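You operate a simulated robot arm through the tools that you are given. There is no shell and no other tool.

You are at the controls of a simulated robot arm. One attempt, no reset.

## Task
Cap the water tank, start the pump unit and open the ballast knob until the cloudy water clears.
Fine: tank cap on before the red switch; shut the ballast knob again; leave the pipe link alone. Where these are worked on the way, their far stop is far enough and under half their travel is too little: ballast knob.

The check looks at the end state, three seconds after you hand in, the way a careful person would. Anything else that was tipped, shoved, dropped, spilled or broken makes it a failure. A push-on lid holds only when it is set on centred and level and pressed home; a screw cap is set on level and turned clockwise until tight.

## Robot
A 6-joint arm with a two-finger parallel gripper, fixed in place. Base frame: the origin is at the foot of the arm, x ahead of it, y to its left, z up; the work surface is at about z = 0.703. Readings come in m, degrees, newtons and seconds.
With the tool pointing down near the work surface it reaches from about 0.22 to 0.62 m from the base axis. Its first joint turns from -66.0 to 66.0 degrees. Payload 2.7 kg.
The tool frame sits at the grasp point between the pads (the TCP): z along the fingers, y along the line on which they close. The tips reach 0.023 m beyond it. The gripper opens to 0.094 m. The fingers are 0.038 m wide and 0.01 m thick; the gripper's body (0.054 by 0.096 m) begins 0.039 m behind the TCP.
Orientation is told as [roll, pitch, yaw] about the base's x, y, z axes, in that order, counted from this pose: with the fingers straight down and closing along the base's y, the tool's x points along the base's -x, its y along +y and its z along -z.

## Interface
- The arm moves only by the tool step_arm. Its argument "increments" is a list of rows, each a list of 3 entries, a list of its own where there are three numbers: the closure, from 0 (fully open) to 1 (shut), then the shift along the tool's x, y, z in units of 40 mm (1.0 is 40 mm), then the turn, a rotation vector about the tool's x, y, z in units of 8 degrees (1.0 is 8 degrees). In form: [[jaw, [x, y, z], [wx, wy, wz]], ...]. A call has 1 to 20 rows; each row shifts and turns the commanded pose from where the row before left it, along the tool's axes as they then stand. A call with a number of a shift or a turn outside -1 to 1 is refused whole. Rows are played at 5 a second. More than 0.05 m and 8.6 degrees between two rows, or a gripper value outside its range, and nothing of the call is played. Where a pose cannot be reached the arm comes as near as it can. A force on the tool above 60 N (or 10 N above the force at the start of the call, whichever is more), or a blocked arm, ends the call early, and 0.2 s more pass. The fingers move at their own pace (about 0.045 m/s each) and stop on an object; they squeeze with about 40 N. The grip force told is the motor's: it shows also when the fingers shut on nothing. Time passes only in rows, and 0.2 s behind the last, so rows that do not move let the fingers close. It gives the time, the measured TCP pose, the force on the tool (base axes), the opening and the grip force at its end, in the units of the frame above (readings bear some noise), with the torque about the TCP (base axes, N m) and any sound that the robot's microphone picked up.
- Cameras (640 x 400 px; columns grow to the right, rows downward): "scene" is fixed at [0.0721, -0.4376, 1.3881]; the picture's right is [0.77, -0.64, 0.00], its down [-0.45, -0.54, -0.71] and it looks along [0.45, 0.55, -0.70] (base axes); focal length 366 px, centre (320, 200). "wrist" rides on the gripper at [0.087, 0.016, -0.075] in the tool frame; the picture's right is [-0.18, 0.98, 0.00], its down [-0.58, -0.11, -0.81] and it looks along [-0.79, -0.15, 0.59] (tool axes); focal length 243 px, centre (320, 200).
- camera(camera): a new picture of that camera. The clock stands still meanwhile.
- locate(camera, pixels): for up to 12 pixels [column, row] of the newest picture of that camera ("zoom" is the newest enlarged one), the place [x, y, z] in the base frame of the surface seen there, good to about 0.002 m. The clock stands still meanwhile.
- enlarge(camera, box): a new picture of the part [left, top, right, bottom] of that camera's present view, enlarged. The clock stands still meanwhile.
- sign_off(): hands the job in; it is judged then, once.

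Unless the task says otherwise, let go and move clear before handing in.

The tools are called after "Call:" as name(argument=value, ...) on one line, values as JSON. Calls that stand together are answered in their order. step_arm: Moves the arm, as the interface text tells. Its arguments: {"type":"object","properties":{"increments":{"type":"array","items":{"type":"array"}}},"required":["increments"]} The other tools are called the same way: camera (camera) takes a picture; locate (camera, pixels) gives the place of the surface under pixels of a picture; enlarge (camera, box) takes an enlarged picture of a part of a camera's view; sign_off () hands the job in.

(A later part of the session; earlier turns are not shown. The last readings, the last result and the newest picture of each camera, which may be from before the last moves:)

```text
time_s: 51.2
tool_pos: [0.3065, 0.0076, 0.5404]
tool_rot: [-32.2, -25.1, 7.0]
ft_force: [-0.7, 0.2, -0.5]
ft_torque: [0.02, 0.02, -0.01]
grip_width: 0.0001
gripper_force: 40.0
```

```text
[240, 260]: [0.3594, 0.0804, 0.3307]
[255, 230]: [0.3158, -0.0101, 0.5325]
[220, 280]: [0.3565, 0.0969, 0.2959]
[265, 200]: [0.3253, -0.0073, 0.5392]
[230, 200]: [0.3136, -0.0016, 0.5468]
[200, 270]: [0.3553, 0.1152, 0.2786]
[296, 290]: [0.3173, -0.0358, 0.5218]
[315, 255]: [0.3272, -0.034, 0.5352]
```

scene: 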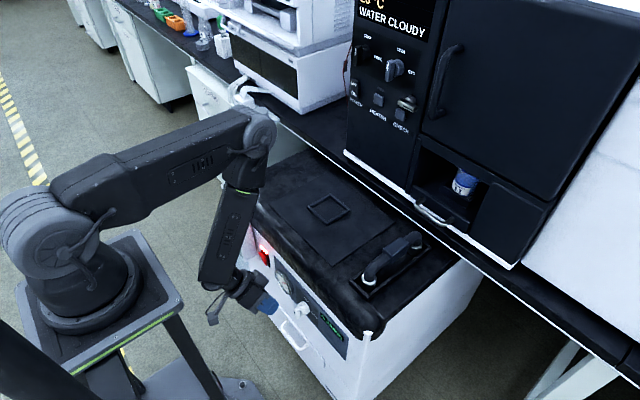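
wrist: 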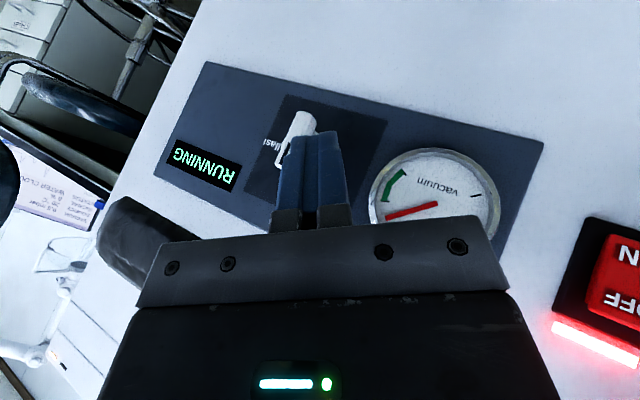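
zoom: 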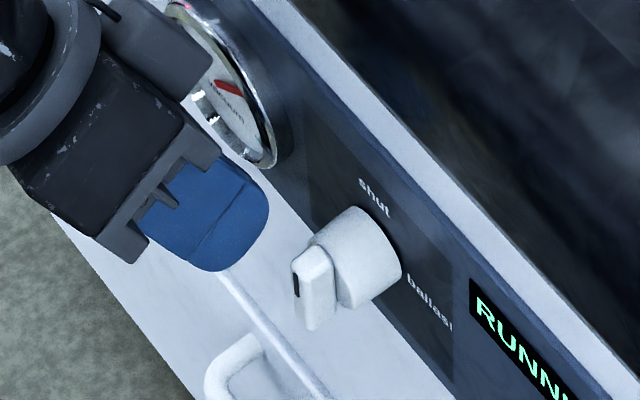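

The right finger face is at y≈−0.009, the wing's left face at y≈−0.0295. I'll lower 6 mm so the contact is well on the wing, and move right 18 mm to just before contact.

Call:
step_arm(increments=[[1, [0.057, -0.159, 0.167], [0, 0, 0]], [1, [0.057, -0.159, 0.167], [0, 0, 0]], [1, [0, 0, 0], [0, 0, 0]]])

Call:
enlarge(camera="wrist", box=[240, 70, 400, 170])

Call:
enlarge(camera="scene", box=[250, 270, 346, 330])

```text
time_s: 52.0
tool_pos: [0.3057, -0.0109, 0.5336]
tool_rot: [-32.2, -25.1, 7.2]
ft_force: [-1.4, 3.2, 1.1]
ft_torque: [0.05, 0.02, 0.01]
grip_width: 0.0
gripper_force: 39.9
```

```text
4.00 times, centred on (320, 120) of wrist
```

zoom: 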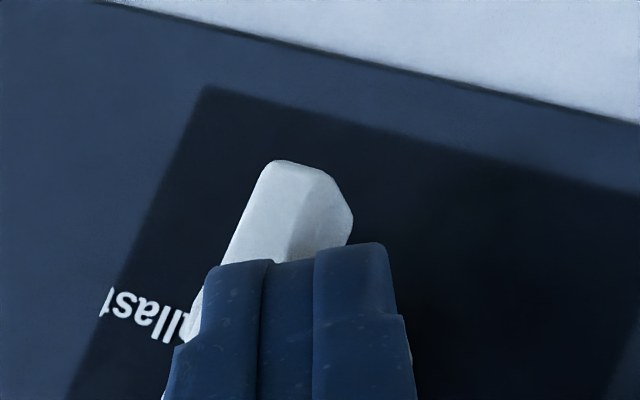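

```text
6.67 times, centred on (298, 300) of scene
```

zoom: 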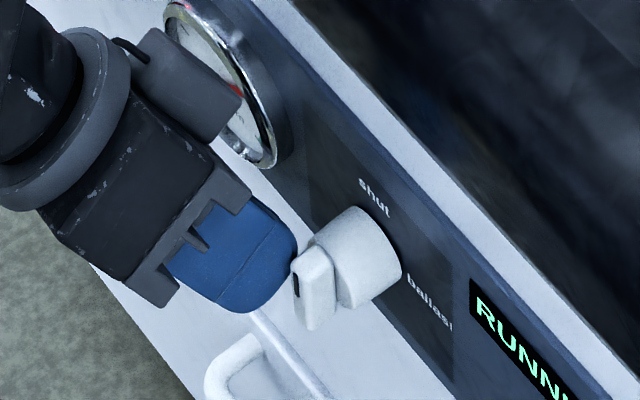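

Light contact (3 N in +y): the fingertip touches the wing. Let me verify clearance of the gripper's side to the gauge, then push right in small steps.

Call:
locate(camera="zoom", pixels=[[200, 90], [235, 110], [180, 60], [270, 150], [235, 60], [285, 245], [290, 265], [300, 255]])

Call:
step_arm(increments=[[1, [0.011, -0.087, 0.0485], [0, 0, 0]], [1, [0, 0, 0], [0, 0, 0]]])

Call:
enlarge(camera="scene", box=[250, 270, 346, 330])

```text
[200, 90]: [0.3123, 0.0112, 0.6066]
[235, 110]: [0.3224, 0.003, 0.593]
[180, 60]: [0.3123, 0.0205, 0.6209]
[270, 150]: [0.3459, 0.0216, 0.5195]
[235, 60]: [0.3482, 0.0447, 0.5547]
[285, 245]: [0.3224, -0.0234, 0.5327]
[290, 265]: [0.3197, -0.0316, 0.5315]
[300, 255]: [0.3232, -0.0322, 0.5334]
```

```text
time_s: 52.6
tool_pos: [0.3068, -0.013, 0.5328]
tool_rot: [-32.2, -25.3, 7.5]
ft_force: [-15.1, 27.4, 39.0]
ft_torque: [-0.34, -0.42, 0.22]
grip_width: 0.0001
gripper_force: 40.2
```

```text
6.67 times, centred on (298, 300) of scene
```

zoom: 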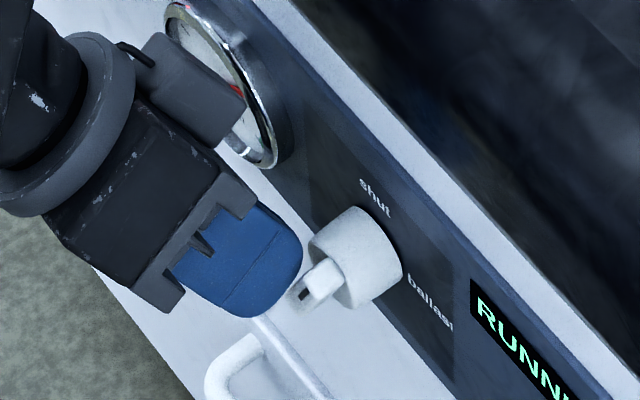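

The wing moved with that push, but forces reached ~50 N total. I'll look closely from the wrist camera before continuing.

Call:
camera(camera="wrist")

Call:
enlarge(camera="scene", box=[278, 285, 326, 315])

Call:
locate(camera="zoom", pixels=[[180, 200], [200, 160], [250, 150], [290, 160], [290, 220], [270, 260], [230, 240], [300, 120], [350, 250], [150, 230], [130, 190], [320, 300]])

Call:
enlarge(camera="scene", box=[345, 0, 441, 60])

```text
taken
```

wrist: 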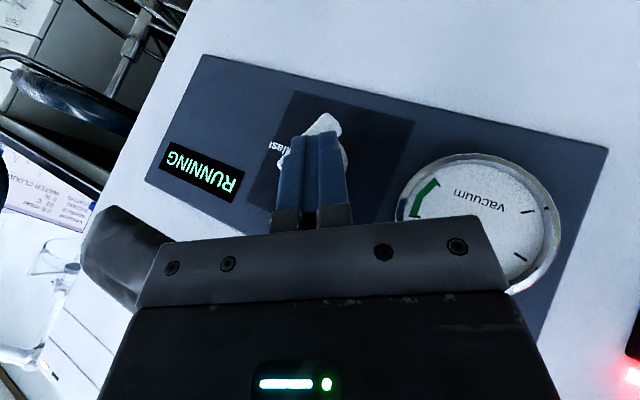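

```text
13.33 times, centred on (302, 300) of scene
```

zoom: 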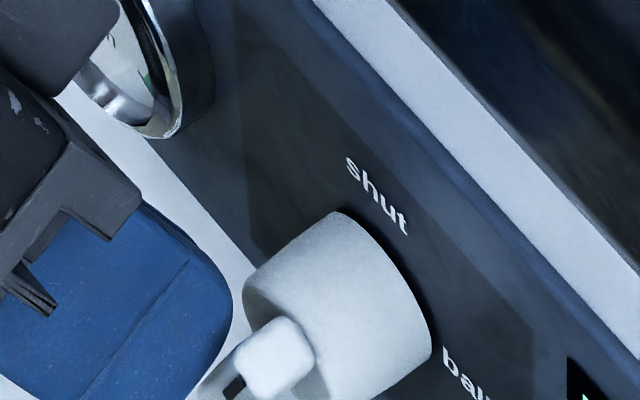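

```text
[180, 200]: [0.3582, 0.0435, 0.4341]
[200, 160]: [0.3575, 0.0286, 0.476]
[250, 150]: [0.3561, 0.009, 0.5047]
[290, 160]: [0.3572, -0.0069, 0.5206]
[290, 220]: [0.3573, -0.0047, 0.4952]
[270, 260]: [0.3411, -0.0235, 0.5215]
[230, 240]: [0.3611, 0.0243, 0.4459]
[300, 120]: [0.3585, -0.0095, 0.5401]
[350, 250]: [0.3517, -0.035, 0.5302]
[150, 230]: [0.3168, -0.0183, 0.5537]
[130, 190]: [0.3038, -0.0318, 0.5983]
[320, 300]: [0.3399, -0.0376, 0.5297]
```

```text
6.67 times, centred on (393, 30) of scene
```

zoom: 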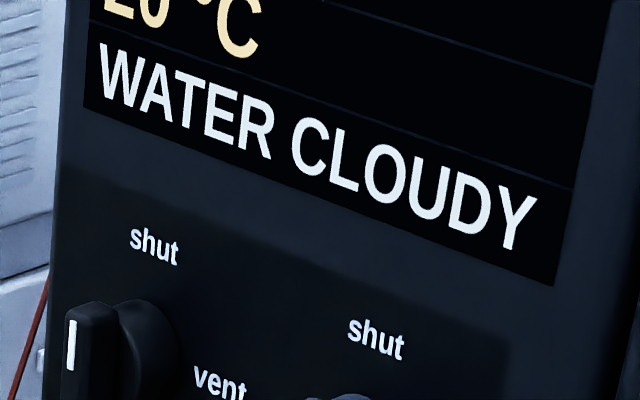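

The wing turned clockwise by ~25°, but the contact computed from the torque lies only ~3–6 mm from the knob's axis, so the lever arm is too short. I'll back off, raise ~8 mm and push nearer the wing's tip.

Call:
step_arm(increments=[[1, [-0.015, 0.11, -0.06], [0, 0, 0]], [1, [-0.085, -0.097, -0.153], [0, 0, 0]], [1, [0, 0, 0], [0, 0, 0]]])

Call:
enlarge(camera="wrist", box=[240, 70, 400, 170])

Call:
enlarge(camera="scene", box=[262, 280, 342, 330])

Call:
locate(camera="zoom", pixels=[[270, 190], [260, 210], [300, 170], [310, 190], [285, 215], [330, 160], [250, 160], [240, 190]])

```text
time_s: 53.4
tool_pos: [0.305, -0.0097, 0.5414]
tool_rot: [-32.2, -25.1, 7.0]
ft_force: [-0.4, 0.1, -0.4]
ft_torque: [-0.04, -0.02, -0.01]
grip_width: 0.0001
gripper_force: 40.1
```

```text
4.00 times, centred on (320, 120) of wrist
```

zoom: 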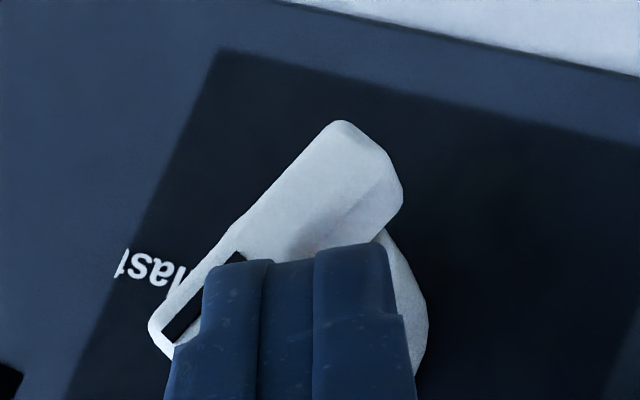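

```text
8.00 times, centred on (302, 305) of scene
```

zoom: 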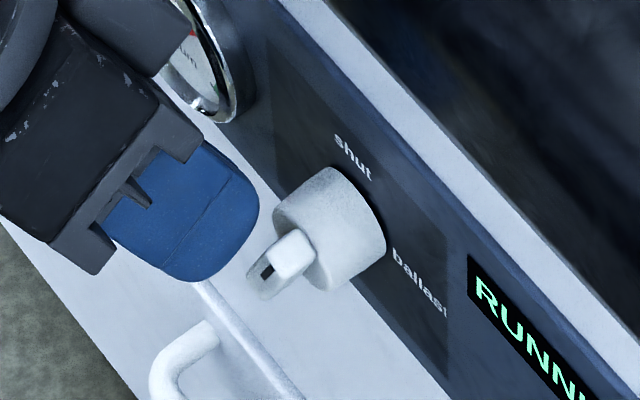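

```text
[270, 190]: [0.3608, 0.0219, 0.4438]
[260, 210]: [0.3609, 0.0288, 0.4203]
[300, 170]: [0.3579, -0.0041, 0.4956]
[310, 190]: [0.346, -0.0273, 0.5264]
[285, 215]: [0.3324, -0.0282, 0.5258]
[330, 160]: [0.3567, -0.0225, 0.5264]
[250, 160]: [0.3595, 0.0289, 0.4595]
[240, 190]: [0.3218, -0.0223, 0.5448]
```

The marker end now points up-right (wrist zoom (165,340)), about 25° clockwise. With the raised fingertip I'll push right and slightly down along the arc.

Call:
step_arm(increments=[[1, [0.011, -0.087, 0.0485], [0, 0, 0]], [1, [0.011, -0.087, 0.0485], [0, 0, 0]], [1, [0.024, -0.072, 0.0715], [0, 0, 0]], [1, [0, 0, 0], [0, 0, 0]]])

Call:
enlarge(camera="wrist", box=[240, 70, 400, 170])

Call:
enlarge(camera="scene", box=[262, 280, 342, 330])

```text
time_s: 54.4
tool_pos: [0.3064, -0.021, 0.5407]
tool_rot: [-32.1, -25.2, 7.3]
ft_force: [-10.0, 16.8, 21.4]
ft_torque: [0.13, -0.6, 0.03]
grip_width: 0.0002
gripper_force: 40.2
```

```text
4.00 times, centred on (320, 120) of wrist
```

zoom: 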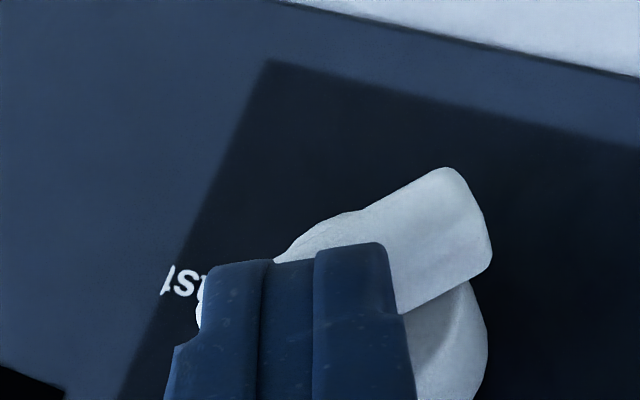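

```text
8.00 times, centred on (302, 305) of scene
```

zoom: 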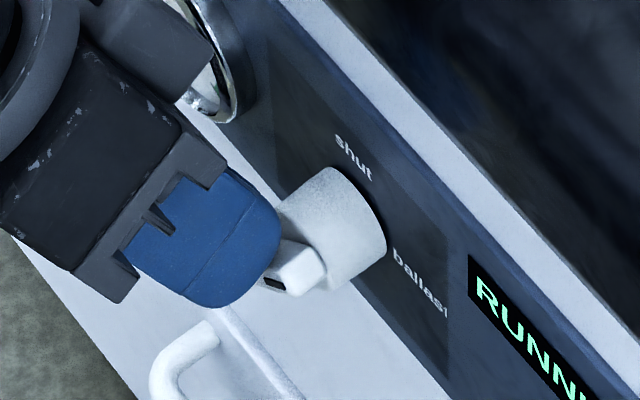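

The wing has turned further (~45–50°) with ~29 N. Continue along the arc: right and down.

Call:
step_arm(increments=[[1, [0.046, -0.0725, 0.118], [0, 0, 0]], [1, [0, 0, 0], [0, 0, 0]]])

Call:
enlarge(camera="wrist", box=[240, 70, 400, 170])

Call:
enlarge(camera="scene", box=[262, 280, 342, 330])

Call:
enlarge(camera="scene", box=[345, 0, 441, 60])

```text
time_s: 54.7
tool_pos: [0.3071, -0.0213, 0.5416]
tool_rot: [-32.1, -25.2, 7.8]
ft_force: [-6.2, 4.7, 11.3]
ft_torque: [0.0, -0.19, -0.01]
grip_width: 0.0001
gripper_force: 40.1
stopped in row 1: the force on the tool passed its limit at 78 N (the readings are from after the stop); the commanded pose is now the measured one
```

```text
4.00 times, centred on (320, 120) of wrist
```

zoom: 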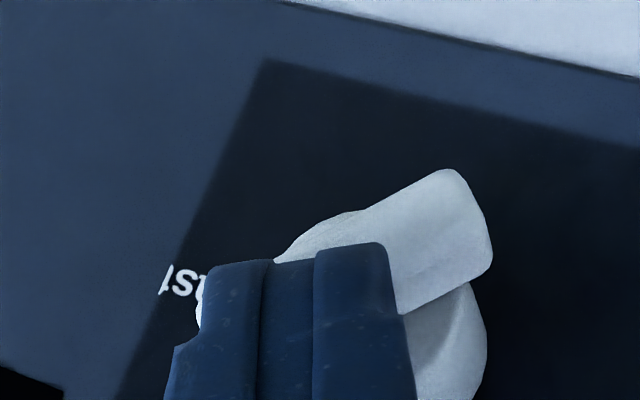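

```text
8.00 times, centred on (302, 305) of scene
```

zoom: 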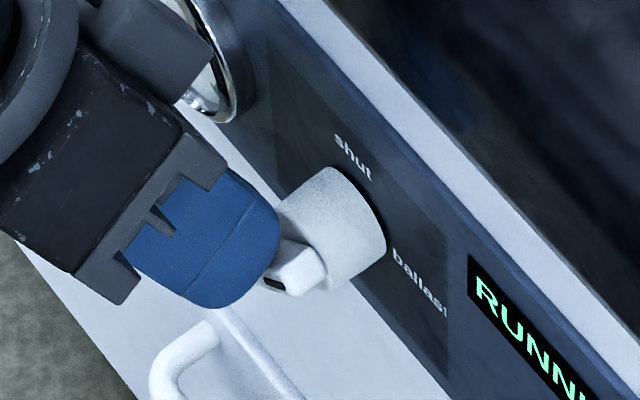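

```text
6.67 times, centred on (393, 30) of scene
```

zoom: 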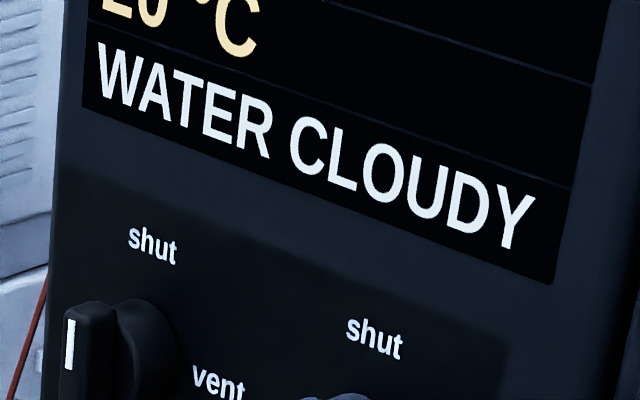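

The push stalled (78 N, stopped): the flat fingertip end lies flush across the wing's pivot, as anticipated near 60°. I'll lift, shift ~22 mm to the right, and press down on the marker half of the wing instead.

Call:
step_arm(increments=[[1, [-0.0815, -0.093, -0.1475], [0, 0, 0]], [1, [-0.0815, -0.093, -0.1475], [0, 0, 0]], [1, [0.03, -0.2355, 0.1315], [0, 0, 0]], [1, [0.03, -0.2355, 0.1315], [0, 0, 0]], [1, [0, 0, 0], [0, 0, 0]]])

Call:
camera(camera="wrist")

Call:
enlarge(camera="scene", box=[262, 280, 342, 330])

```text
time_s: 55.9
tool_pos: [0.3065, -0.0435, 0.5556]
tool_rot: [-32.1, -25.3, 7.6]
ft_force: [0.3, 0.6, -0.3]
ft_torque: [0.03, 0.01, 0.01]
grip_width: 0.0001
gripper_force: 39.6
```

```text
taken
```

wrist: 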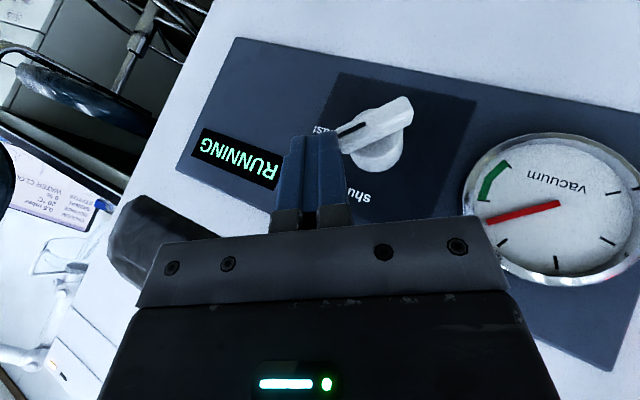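

```text
8.00 times, centred on (302, 305) of scene
```

zoom: 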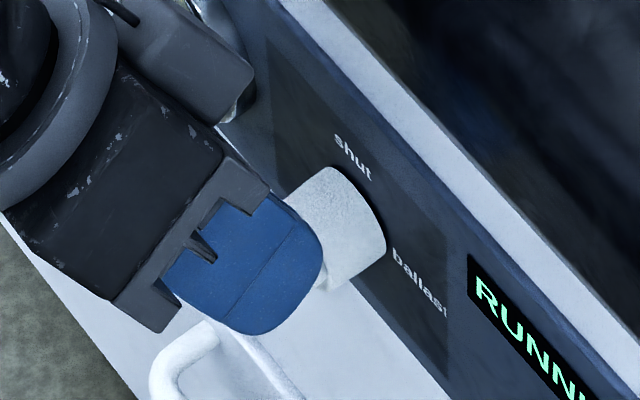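

The knob is now clearly visible at ~45° (marker end at wrist (345,132)), and the fingertip is above/right of its marker half. Now press down in steps.

Call:
step_arm(increments=[[1, [0.053, 0.06, 0.095], [0, 0, 0]], [1, [0.053, 0.06, 0.095], [0, 0, 0]], [1, [0, 0, 0], [0, 0, 0]]])

Call:
camera(camera="wrist")

Call:
enlarge(camera="scene", box=[262, 280, 342, 330])

```text
time_s: 56.5
tool_pos: [0.3079, -0.05, 0.5504]
tool_rot: [-33.0, -25.6, 6.7]
ft_force: [-1.4, -6.3, 3.5]
ft_torque: [-0.14, -0.03, -0.09]
grip_width: 0.0
gripper_force: 39.6
stopped in row 3: the force on the tool passed its limit at 64 N (the readings are from after the stop); the commanded pose is now the measured one
```

```text
taken
```

wrist: 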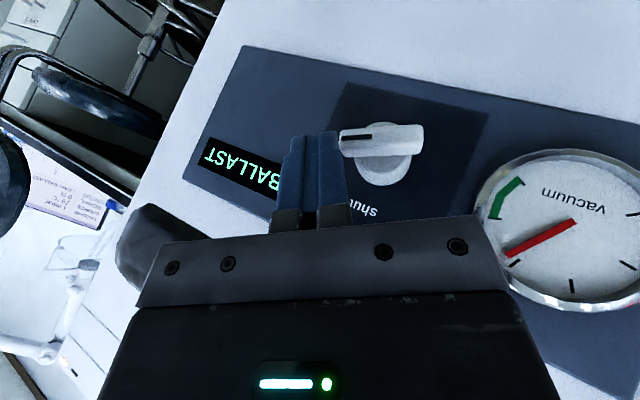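

```text
8.00 times, centred on (302, 305) of scene
```

zoom: 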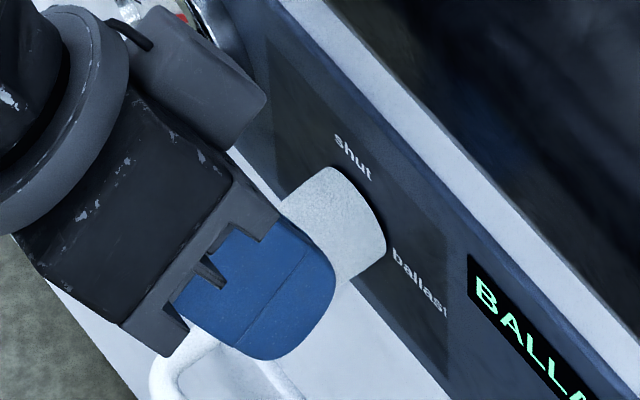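

The panel display switched to "BALLAST": the knob is open enough (~68°). I'll wait some seconds without moving and watch the water status.

Call:
step_arm(increments=[[1, [-0.05, 0, -0.05], [0, 0, 0]], [1, [0, 0, 0], [0, 0, 0]], [1, [0, 0, 0], [0, 0, 0]], [1, [0, 0, 0], [0, 0, 0]], [1, [0, 0, 0], [0, 0, 0]], [1, [0, 0, 0], [0, 0, 0]], [1, [0, 0, 0], [0, 0, 0]], [1, [0, 0, 0], [0, 0, 0]], [1, [0, 0, 0], [0, 0, 0]], [1, [0, 0, 0], [0, 0, 0]]])

Call:
camera(camera="scene")

Call:
enlarge(camera="scene", box=[345, 0, 441, 60])

Call:
enlarge(camera="scene", box=[210, 190, 290, 240])

```text
time_s: 58.7
tool_pos: [0.3068, -0.0475, 0.5516]
tool_rot: [-32.9, -25.5, 6.7]
ft_force: [-12.8, -8.6, 7.6]
ft_torque: [-0.24, 0.18, -0.14]
grip_width: 0.0003
gripper_force: 40.5
```

```text
taken
```

scene: 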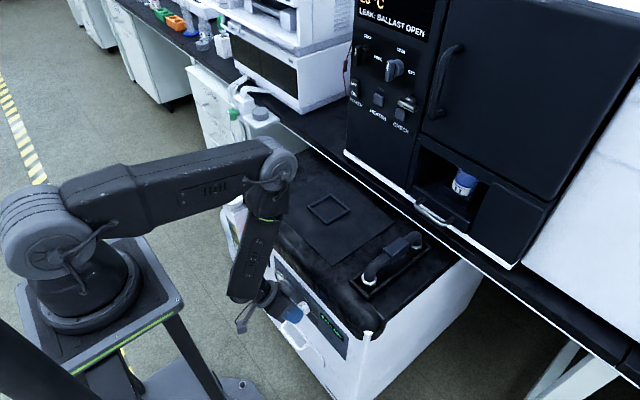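

```text
6.67 times, centred on (393, 30) of scene
```

zoom: 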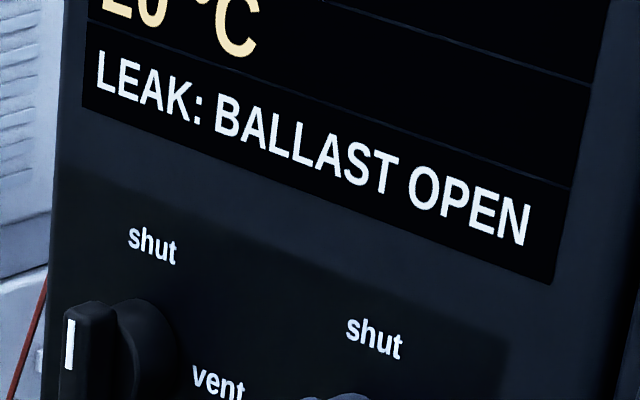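

```text
8.00 times, centred on (250, 215) of scene
```

zoom: 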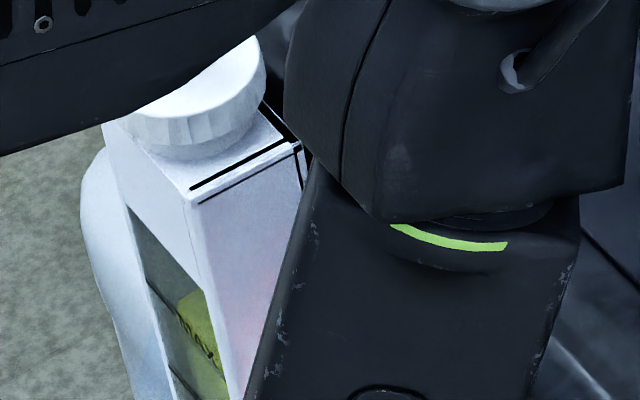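

The display changed from "WATER CLOUDY" to "LEAK: BALLAST OPEN". I'll zoom on the tank window to judge whether the water is clearing.

Call:
enlarge(camera="scene", box=[216, 215, 256, 240])

Call:
camera(camera="wrist")

Call:
enlarge(camera="scene", box=[280, 285, 360, 335])

```text
16.00 times, centred on (236, 228) of scene
```

zoom: 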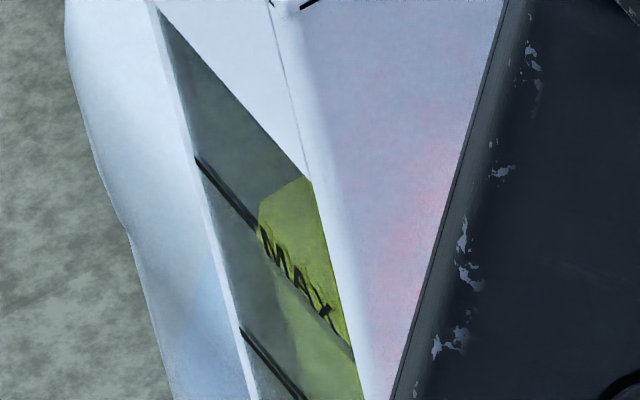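

```text
taken
```

wrist: 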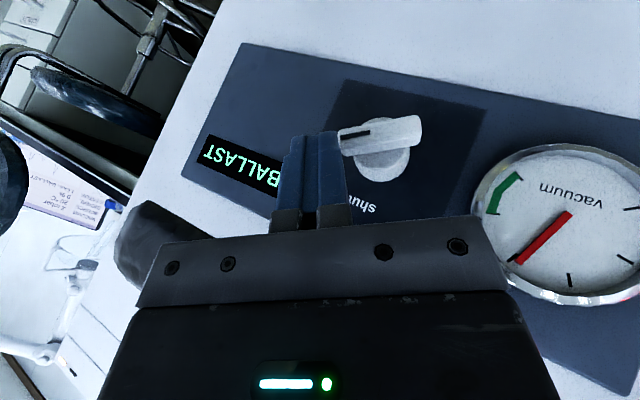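

```text
8.00 times, centred on (320, 310) of scene
```

zoom: 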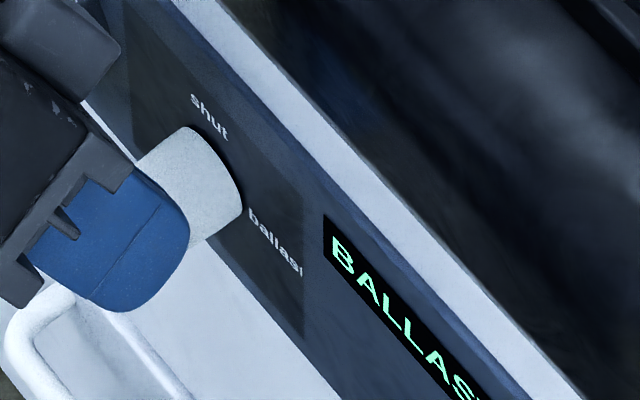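

The wing slipped back slightly (~60°) as the fingertip presses on its end. I'll lift clear, then see how the knob rests.

Call:
step_arm(increments=[[1, [-0.0635, -0.0725, -0.115], [0, 0, 0]], [1, [-0.0635, -0.0725, -0.115], [0, 0, 0]], [1, [0, 0, 0], [0, 0, 0]], [1, [0, 0, 0], [0, 0, 0]]])

Call:
camera(camera="wrist")

Call:
enlarge(camera="wrist", box=[300, 70, 460, 170])

Call:
locate(camera="zoom", pixels=[[200, 250], [260, 240], [330, 230], [420, 210], [300, 300], [400, 290], [350, 330], [450, 200], [240, 215], [440, 240]])

Call:
enlarge(camera="scene", box=[345, 0, 441, 60])

```text
time_s: 59.7
tool_pos: [0.3081, -0.0472, 0.564]
tool_rot: [-32.9, -25.6, 6.8]
ft_force: [-0.2, 0.2, -0.3]
ft_torque: [-0.03, 0.0, 0.03]
grip_width: 0.0001
gripper_force: 39.9
```

```text
taken
```

wrist: 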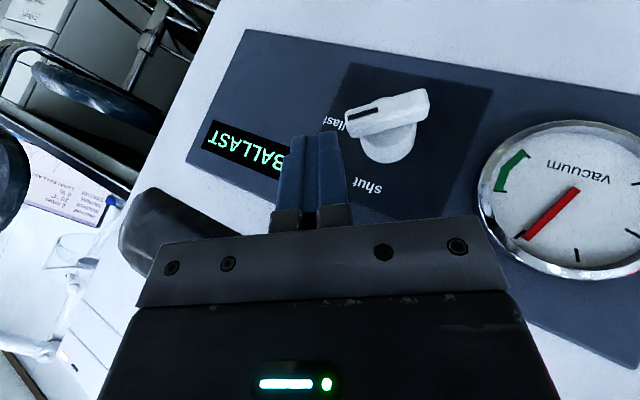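

```text
4.00 times, centred on (380, 120) of wrist
```

zoom: 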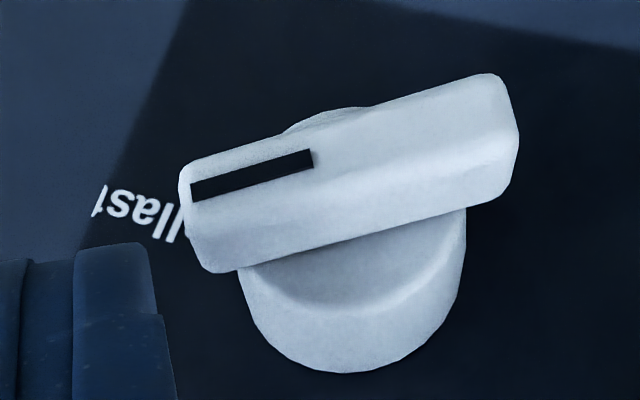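

```text
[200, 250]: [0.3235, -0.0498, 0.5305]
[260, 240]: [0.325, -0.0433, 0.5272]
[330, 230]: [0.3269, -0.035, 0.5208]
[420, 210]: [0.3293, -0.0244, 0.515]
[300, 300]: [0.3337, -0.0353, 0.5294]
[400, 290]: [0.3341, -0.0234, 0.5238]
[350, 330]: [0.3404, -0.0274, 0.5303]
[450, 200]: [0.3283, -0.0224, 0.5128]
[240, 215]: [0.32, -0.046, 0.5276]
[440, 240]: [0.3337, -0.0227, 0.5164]
```

```text
6.67 times, centred on (393, 30) of scene
```

zoom: 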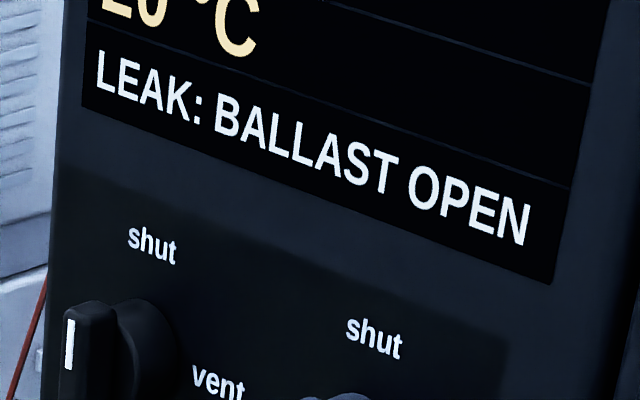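

The knob rests at about 57° with clear friction hold. To be safe I'll open it further: shift left a bit so the fingertip's lower corner presses on the marker half ~9 mm from the pivot, then press down and slightly right.

Call:
step_arm(increments=[[1, [-0.027, 0.21, -0.1175], [0, 0, 0]], [1, [0.17, 0.193, 0.306], [0, 0, 0]], [1, [0, 0, 0], [0, 0, 0]]])

Call:
enlarge(camera="wrist", box=[280, 70, 440, 170])

```text
time_s: 60.5
tool_pos: [0.3086, -0.0388, 0.5469]
tool_rot: [-33.1, -25.6, 6.8]
ft_force: [-1.4, -1.5, 4.7]
ft_torque: [-0.05, -0.04, -0.03]
grip_width: 0.0
gripper_force: 40.2
```

```text
4.00 times, centred on (360, 120) of wrist
```

zoom: 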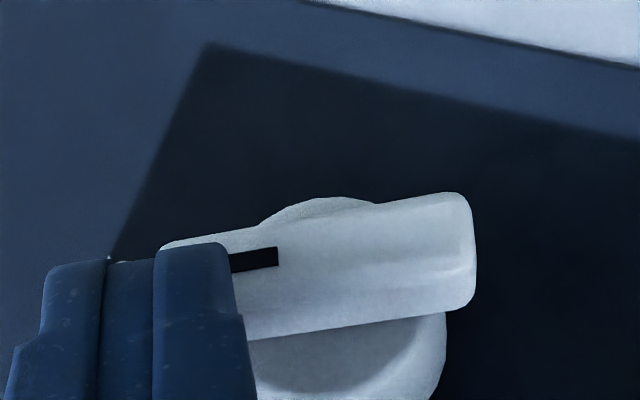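

Light contact on the marker half. Now press down/right in small steps.

Call:
step_arm(increments=[[1, [0.048, 0.005, 0.101], [0, 0, 0]], [1, [0.02, 0.015, 0.06], [0, 0, 0]], [1, [0, 0, 0], [0, 0, 0]]])

Call:
enlarge(camera="wrist", box=[280, 70, 440, 170])

Call:
enlarge(camera="scene", box=[345, 0, 441, 60])

```text
time_s: 61.3
tool_pos: [0.3071, -0.0422, 0.5415]
tool_rot: [-33.3, -25.8, 6.4]
ft_force: [-5.8, -0.4, 12.2]
ft_torque: [-0.01, -0.2, -0.04]
grip_width: 0.0
gripper_force: 39.9
stopped in row 3: the force on the tool passed its limit at 63 N (the readings are from after the stop); the commanded pose is now the measured one
```

```text
4.00 times, centred on (360, 120) of wrist
```

zoom: 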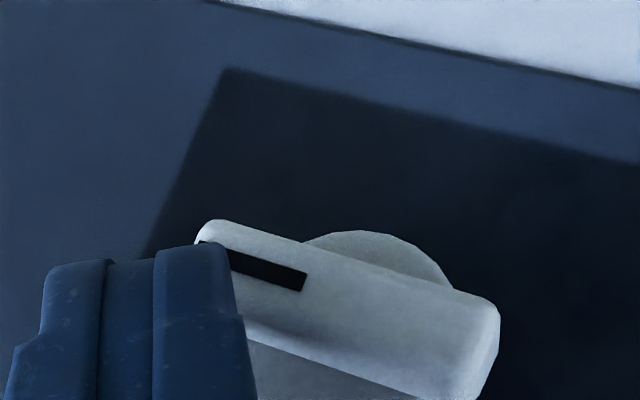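

```text
6.67 times, centred on (393, 30) of scene
```

zoom: 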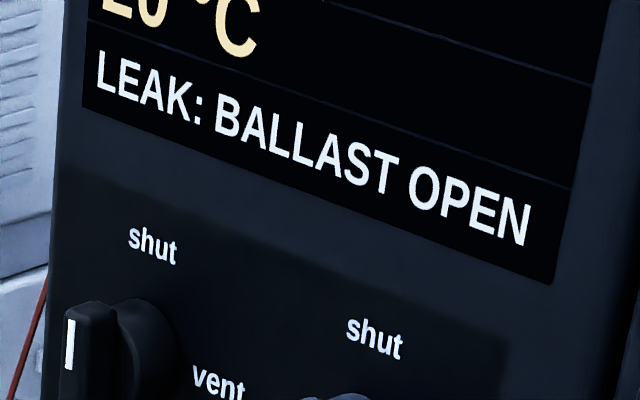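

The wing now lies horizontal toward "ballast" and force hit the limit, i.e. the far stop. I'll lift off and wait for the water to clear.

Call:
step_arm(increments=[[1, [-0.0635, -0.0725, -0.115], [0, 0, 0]], [1, [-0.0635, -0.0725, -0.115], [0, 0, 0]], [1, [-0.0635, -0.0725, -0.115], [0, 0, 0]], [1, [0, 0, 0], [0, 0, 0]], [1, [0, 0, 0], [0, 0, 0]], [1, [0, 0, 0], [0, 0, 0]], [1, [0, 0, 0], [0, 0, 0]], [1, [0, 0, 0], [0, 0, 0]], [1, [0, 0, 0], [0, 0, 0]], [1, [0, 0, 0], [0, 0, 0]]])

Call:
camera(camera="wrist")

Call:
enlarge(camera="wrist", box=[300, 70, 460, 170])

Call:
locate(camera="zoom", pixels=[[200, 200], [240, 220], [300, 230], [350, 240], [400, 260], [420, 280], [260, 180], [330, 210], [390, 230], [300, 280]])

Call:
enlarge(camera="scene", box=[216, 200, 256, 225])

Call:
camera(camera="scene")

```text
time_s: 63.5
tool_pos: [0.308, -0.0428, 0.56]
tool_rot: [-33.3, -25.6, 6.5]
ft_force: [-0.3, -0.8, -0.1]
ft_torque: [-0.01, 0.01, -0.01]
grip_width: 0.0
gripper_force: 40.1
```

```text
taken
```

wrist: 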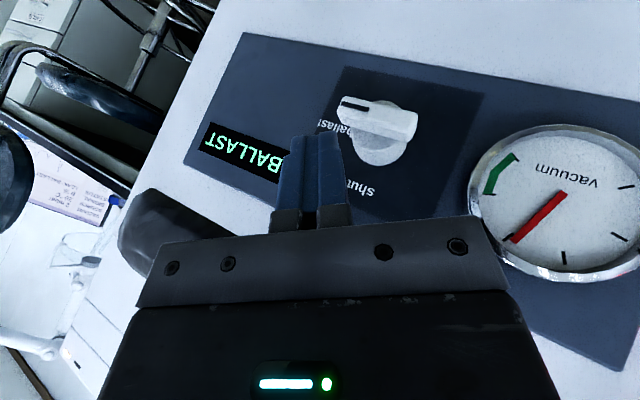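

```text
4.00 times, centred on (380, 120) of wrist
```

zoom: 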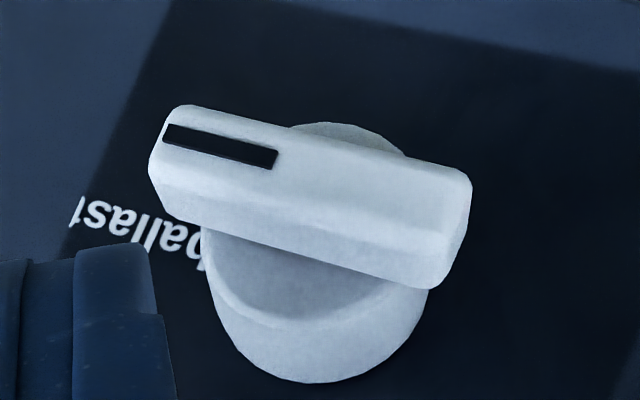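

```text
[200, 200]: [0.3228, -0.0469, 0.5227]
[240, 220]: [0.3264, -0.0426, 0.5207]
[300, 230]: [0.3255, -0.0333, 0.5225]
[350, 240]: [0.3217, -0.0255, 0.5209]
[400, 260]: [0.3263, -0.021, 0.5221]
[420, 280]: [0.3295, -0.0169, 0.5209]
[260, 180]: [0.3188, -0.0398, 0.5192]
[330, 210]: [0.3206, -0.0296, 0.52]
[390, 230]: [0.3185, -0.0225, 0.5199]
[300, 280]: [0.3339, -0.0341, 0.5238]
```

```text
16.00 times, centred on (236, 212) of scene
```

zoom: 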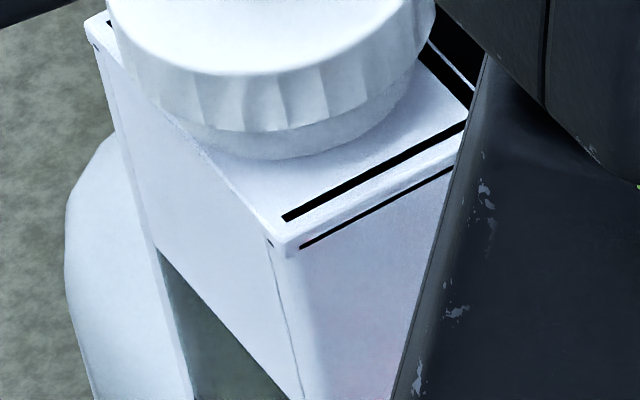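

```text
taken
```

scene: 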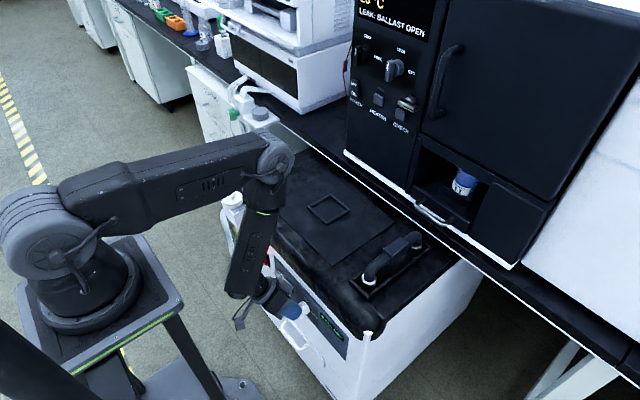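

The knob is now fully open (wing level, z≈0.5215 along its length). I'll wait and compare the tank window over time.

Call:
step_arm(increments=[[1, [0, 0, 0], [0, 0, 0]], [1, [0, 0, 0], [0, 0, 0]], [1, [0, 0, 0], [0, 0, 0]], [1, [0, 0, 0], [0, 0, 0]], [1, [0, 0, 0], [0, 0, 0]], [1, [0, 0, 0], [0, 0, 0]], [1, [0, 0, 0], [0, 0, 0]], [1, [0, 0, 0], [0, 0, 0]], [1, [0, 0, 0], [0, 0, 0]], [1, [0, 0, 0], [0, 0, 0]], [1, [0, 0, 0], [0, 0, 0]], [1, [0, 0, 0], [0, 0, 0]], [1, [0, 0, 0], [0, 0, 0]], [1, [0, 0, 0], [0, 0, 0]], [1, [0, 0, 0], [0, 0, 0]]])

Call:
enlarge(camera="scene", box=[216, 215, 256, 240])

Call:
enlarge(camera="scene", box=[345, 0, 441, 60])

Call:
enlarge(camera="scene", box=[290, 290, 370, 340])

```text
time_s: 66.7
tool_pos: [0.3065, -0.0426, 0.5614]
tool_rot: [-33.3, -25.7, 6.5]
ft_force: [-0.3, 0.4, 0.5]
ft_torque: [-0.03, 0.0, 0.01]
grip_width: 0.0
gripper_force: 40.0
```

```text
16.00 times, centred on (236, 228) of scene
```

zoom: 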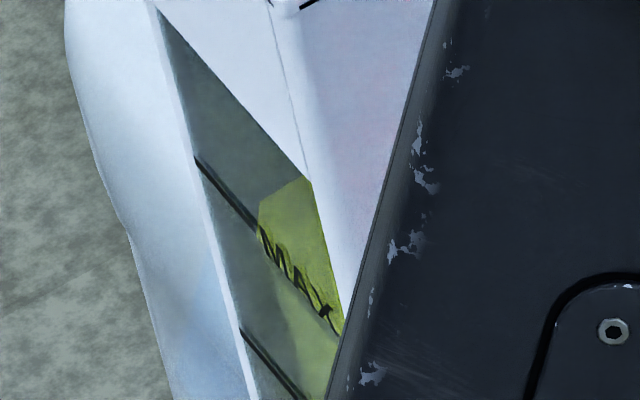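

```text
6.67 times, centred on (393, 30) of scene
```

zoom: 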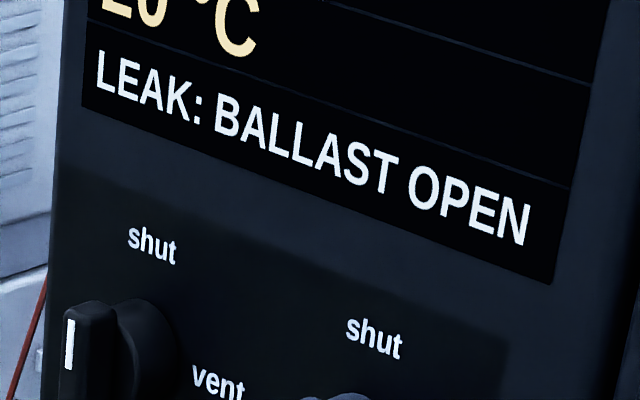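

```text
8.00 times, centred on (330, 315) of scene
```

zoom: 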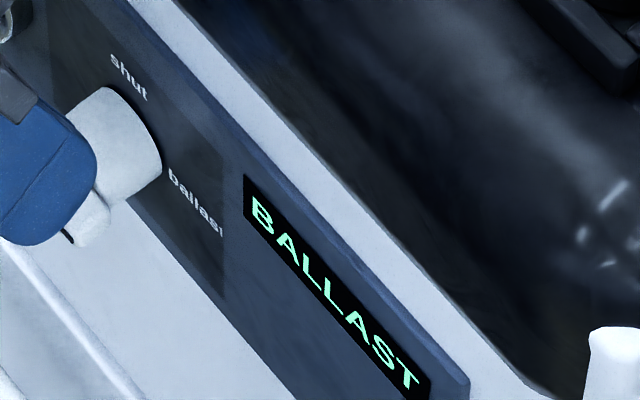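

Displays still show BALLAST/LEAK with the knob open. I'll back away and move left to view the tank's front window with the wrist camera, which also gives time for clearing.

Call:
step_arm(increments=[[1, [0.45, -0.06, -0.21], [0, 0, 0]], [1, [0.45, -0.06, -0.21], [0, 0, 0]], [1, [-0.215, 0.55, -0.618], [0, 0, 0]], [1, [-0.215, 0.55, -0.618], [0, 0, 0]], [1, [-0.215, 0.55, -0.618], [0, 0, 0]], [1, [-0.215, 0.55, -0.618], [0, 0, 0]], [1, [-0.215, 0.55, -0.618], [0, 0, 0]], [1, [0, 0, 0], [0, 0, 0]]])

Call:
camera(camera="wrist")

Call:
camera(camera="scene")

```text
time_s: 68.5
tool_pos: [0.2689, 0.1205, 0.6181]
tool_rot: [-33.3, -25.7, 6.5]
ft_force: [-0.1, 0.4, 0.8]
ft_torque: [0.0, -0.02, 0.0]
grip_width: 0.0
gripper_force: 39.9
```

```text
taken
```

wrist: 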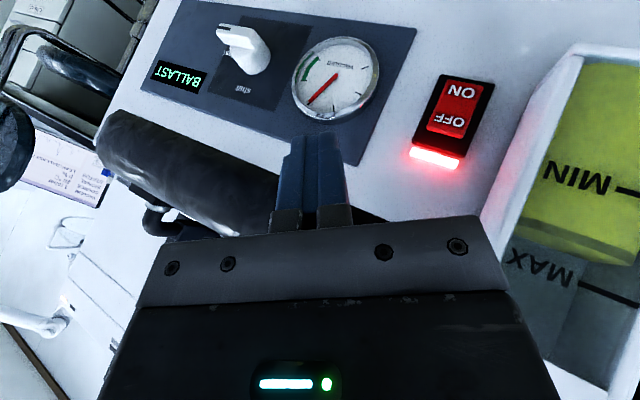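

```text
taken
```

scene: 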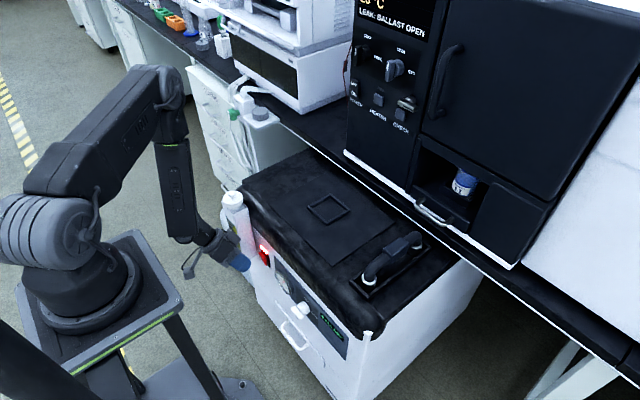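

Excellent view: window with MIN/MAX marks and yellow-green liquid at wrist (580,160). I'll zoom in to judge cloudiness, then again after a wait.

Call:
enlarge(camera="wrist", box=[480, 40, 640, 140])

Call:
enlarge(camera="wrist", box=[480, 140, 640, 320])

Call:
step_arm(increments=[[1, [0, 0, 0], [0, 0, 0]], [1, [0, 0, 0], [0, 0, 0]], [1, [0, 0, 0], [0, 0, 0]], [1, [0, 0, 0], [0, 0, 0]], [1, [0, 0, 0], [0, 0, 0]], [1, [0, 0, 0], [0, 0, 0]], [1, [0, 0, 0], [0, 0, 0]], [1, [0, 0, 0], [0, 0, 0]], [1, [0, 0, 0], [0, 0, 0]], [1, [0, 0, 0], [0, 0, 0]], [1, [0, 0, 0], [0, 0, 0]], [1, [0, 0, 0], [0, 0, 0]], [1, [0, 0, 0], [0, 0, 0]], [1, [0, 0, 0], [0, 0, 0]], [1, [0, 0, 0], [0, 0, 0]], [1, [0, 0, 0], [0, 0, 0]], [1, [0, 0, 0], [0, 0, 0]], [1, [0, 0, 0], [0, 0, 0]]])

Call:
enlarge(camera="wrist", box=[480, 40, 640, 140])

Call:
enlarge(camera="wrist", box=[480, 140, 640, 320])

Call:
enlarge(camera="scene", box=[345, 0, 441, 60])

```text
4.00 times, centred on (560, 90) of wrist
```

zoom: 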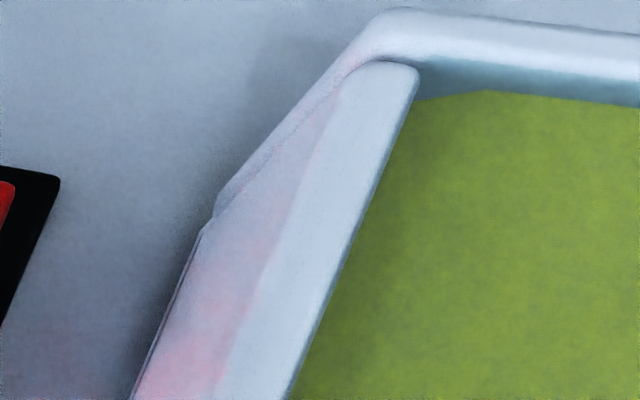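

```text
2.22 times, centred on (560, 230) of wrist
```

zoom: 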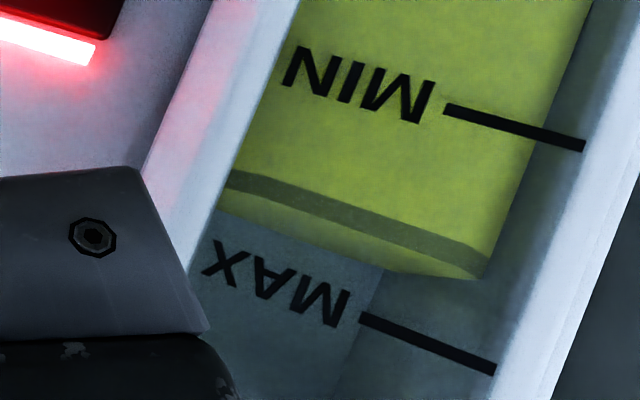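

```text
time_s: 72.3
tool_pos: [0.2708, 0.1206, 0.618]
tool_rot: [-33.3, -25.8, 6.5]
ft_force: [1.1, 0.0, 0.6]
ft_torque: [0.01, -0.01, 0.02]
grip_width: 0.0
gripper_force: 40.0
```

```text
4.00 times, centred on (560, 90) of wrist
```

zoom: 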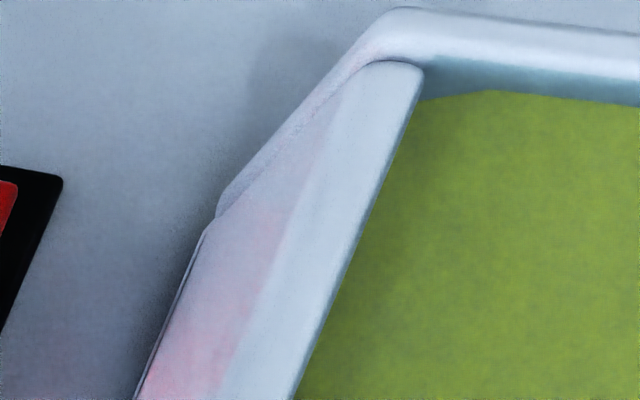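

```text
2.22 times, centred on (560, 230) of wrist
```

zoom: 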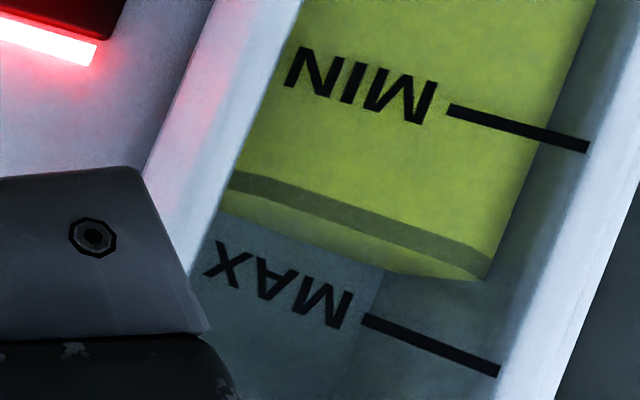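

```text
6.67 times, centred on (393, 30) of scene
```

zoom: 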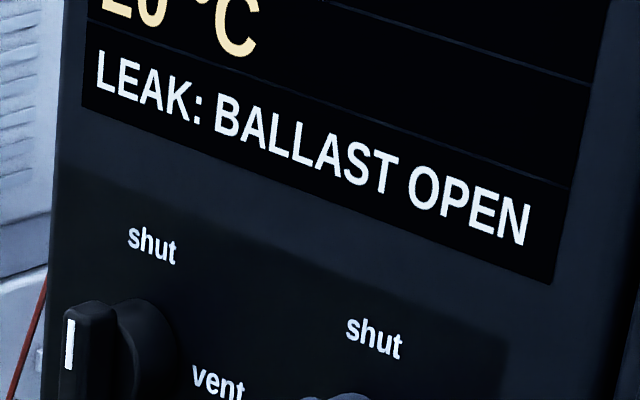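

The liquid looks slightly less pale than 4 s before, so clearing may be gradual. I'll wait longer and compare again.

Call:
step_arm(increments=[[1, [0, 0, 0], [0, 0, 0]], [1, [0, 0, 0], [0, 0, 0]], [1, [0, 0, 0], [0, 0, 0]], [1, [0, 0, 0], [0, 0, 0]], [1, [0, 0, 0], [0, 0, 0]], [1, [0, 0, 0], [0, 0, 0]], [1, [0, 0, 0], [0, 0, 0]], [1, [0, 0, 0], [0, 0, 0]], [1, [0, 0, 0], [0, 0, 0]], [1, [0, 0, 0], [0, 0, 0]], [1, [0, 0, 0], [0, 0, 0]], [1, [0, 0, 0], [0, 0, 0]], [1, [0, 0, 0], [0, 0, 0]], [1, [0, 0, 0], [0, 0, 0]], [1, [0, 0, 0], [0, 0, 0]], [1, [0, 0, 0], [0, 0, 0]], [1, [0, 0, 0], [0, 0, 0]], [1, [0, 0, 0], [0, 0, 0]], [1, [0, 0, 0], [0, 0, 0]], [1, [0, 0, 0], [0, 0, 0]]])

Call:
step_arm(increments=[[1, [0, 0, 0], [0, 0, 0]], [1, [0, 0, 0], [0, 0, 0]], [1, [0, 0, 0], [0, 0, 0]], [1, [0, 0, 0], [0, 0, 0]], [1, [0, 0, 0], [0, 0, 0]], [1, [0, 0, 0], [0, 0, 0]], [1, [0, 0, 0], [0, 0, 0]], [1, [0, 0, 0], [0, 0, 0]], [1, [0, 0, 0], [0, 0, 0]], [1, [0, 0, 0], [0, 0, 0]], [1, [0, 0, 0], [0, 0, 0]], [1, [0, 0, 0], [0, 0, 0]], [1, [0, 0, 0], [0, 0, 0]], [1, [0, 0, 0], [0, 0, 0]], [1, [0, 0, 0], [0, 0, 0]], [1, [0, 0, 0], [0, 0, 0]], [1, [0, 0, 0], [0, 0, 0]], [1, [0, 0, 0], [0, 0, 0]], [1, [0, 0, 0], [0, 0, 0]], [1, [0, 0, 0], [0, 0, 0]]])

Call:
enlarge(camera="wrist", box=[480, 40, 640, 140])

Call:
enlarge(camera="wrist", box=[480, 140, 640, 320])

Call:
camera(camera="scene")

Call:
camera(camera="wrist")

```text
time_s: 76.5
tool_pos: [0.2701, 0.1207, 0.6173]
tool_rot: [-33.2, -25.7, 6.4]
ft_force: [1.1, 0.2, 1.0]
ft_torque: [-0.01, -0.01, 0.01]
grip_width: 0.0
gripper_force: 40.2
```

```text
time_s: 80.7
tool_pos: [0.2699, 0.1203, 0.6174]
tool_rot: [-33.3, -25.8, 6.5]
ft_force: [-0.3, -0.1, 0.5]
ft_torque: [-0.04, -0.03, 0.03]
grip_width: 0.0
gripper_force: 39.9
```

```text
4.00 times, centred on (560, 90) of wrist
```

zoom: 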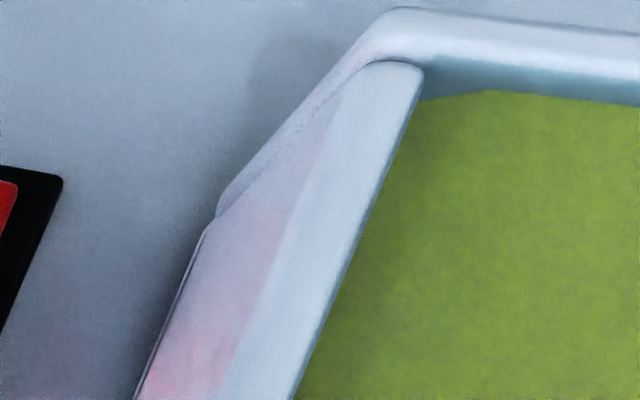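

```text
2.22 times, centred on (560, 230) of wrist
```

zoom: 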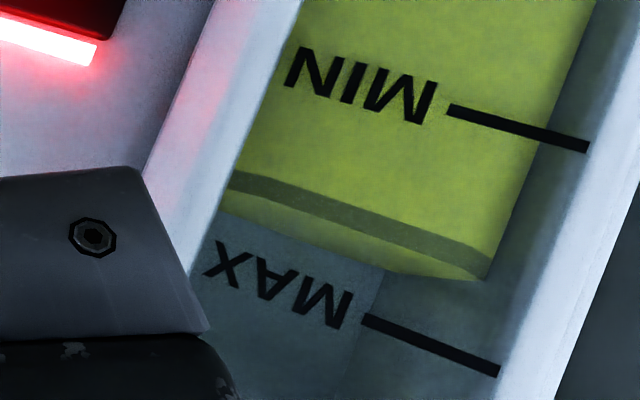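

```text
taken
```

scene: 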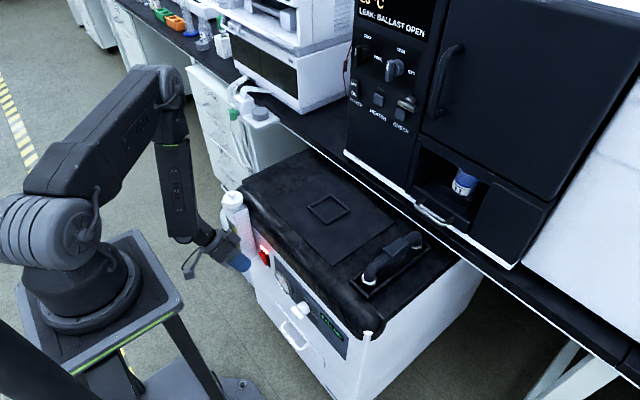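

```text
taken
```

wrist: 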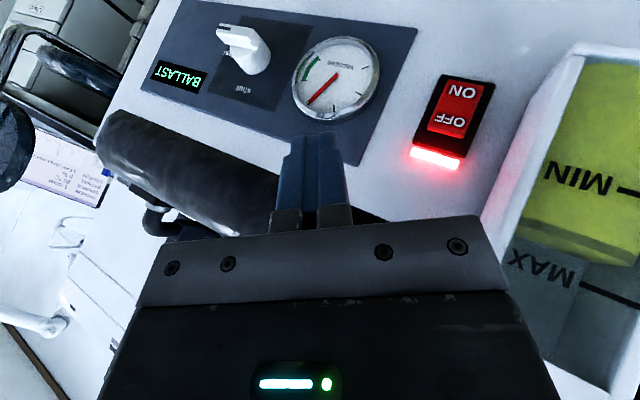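

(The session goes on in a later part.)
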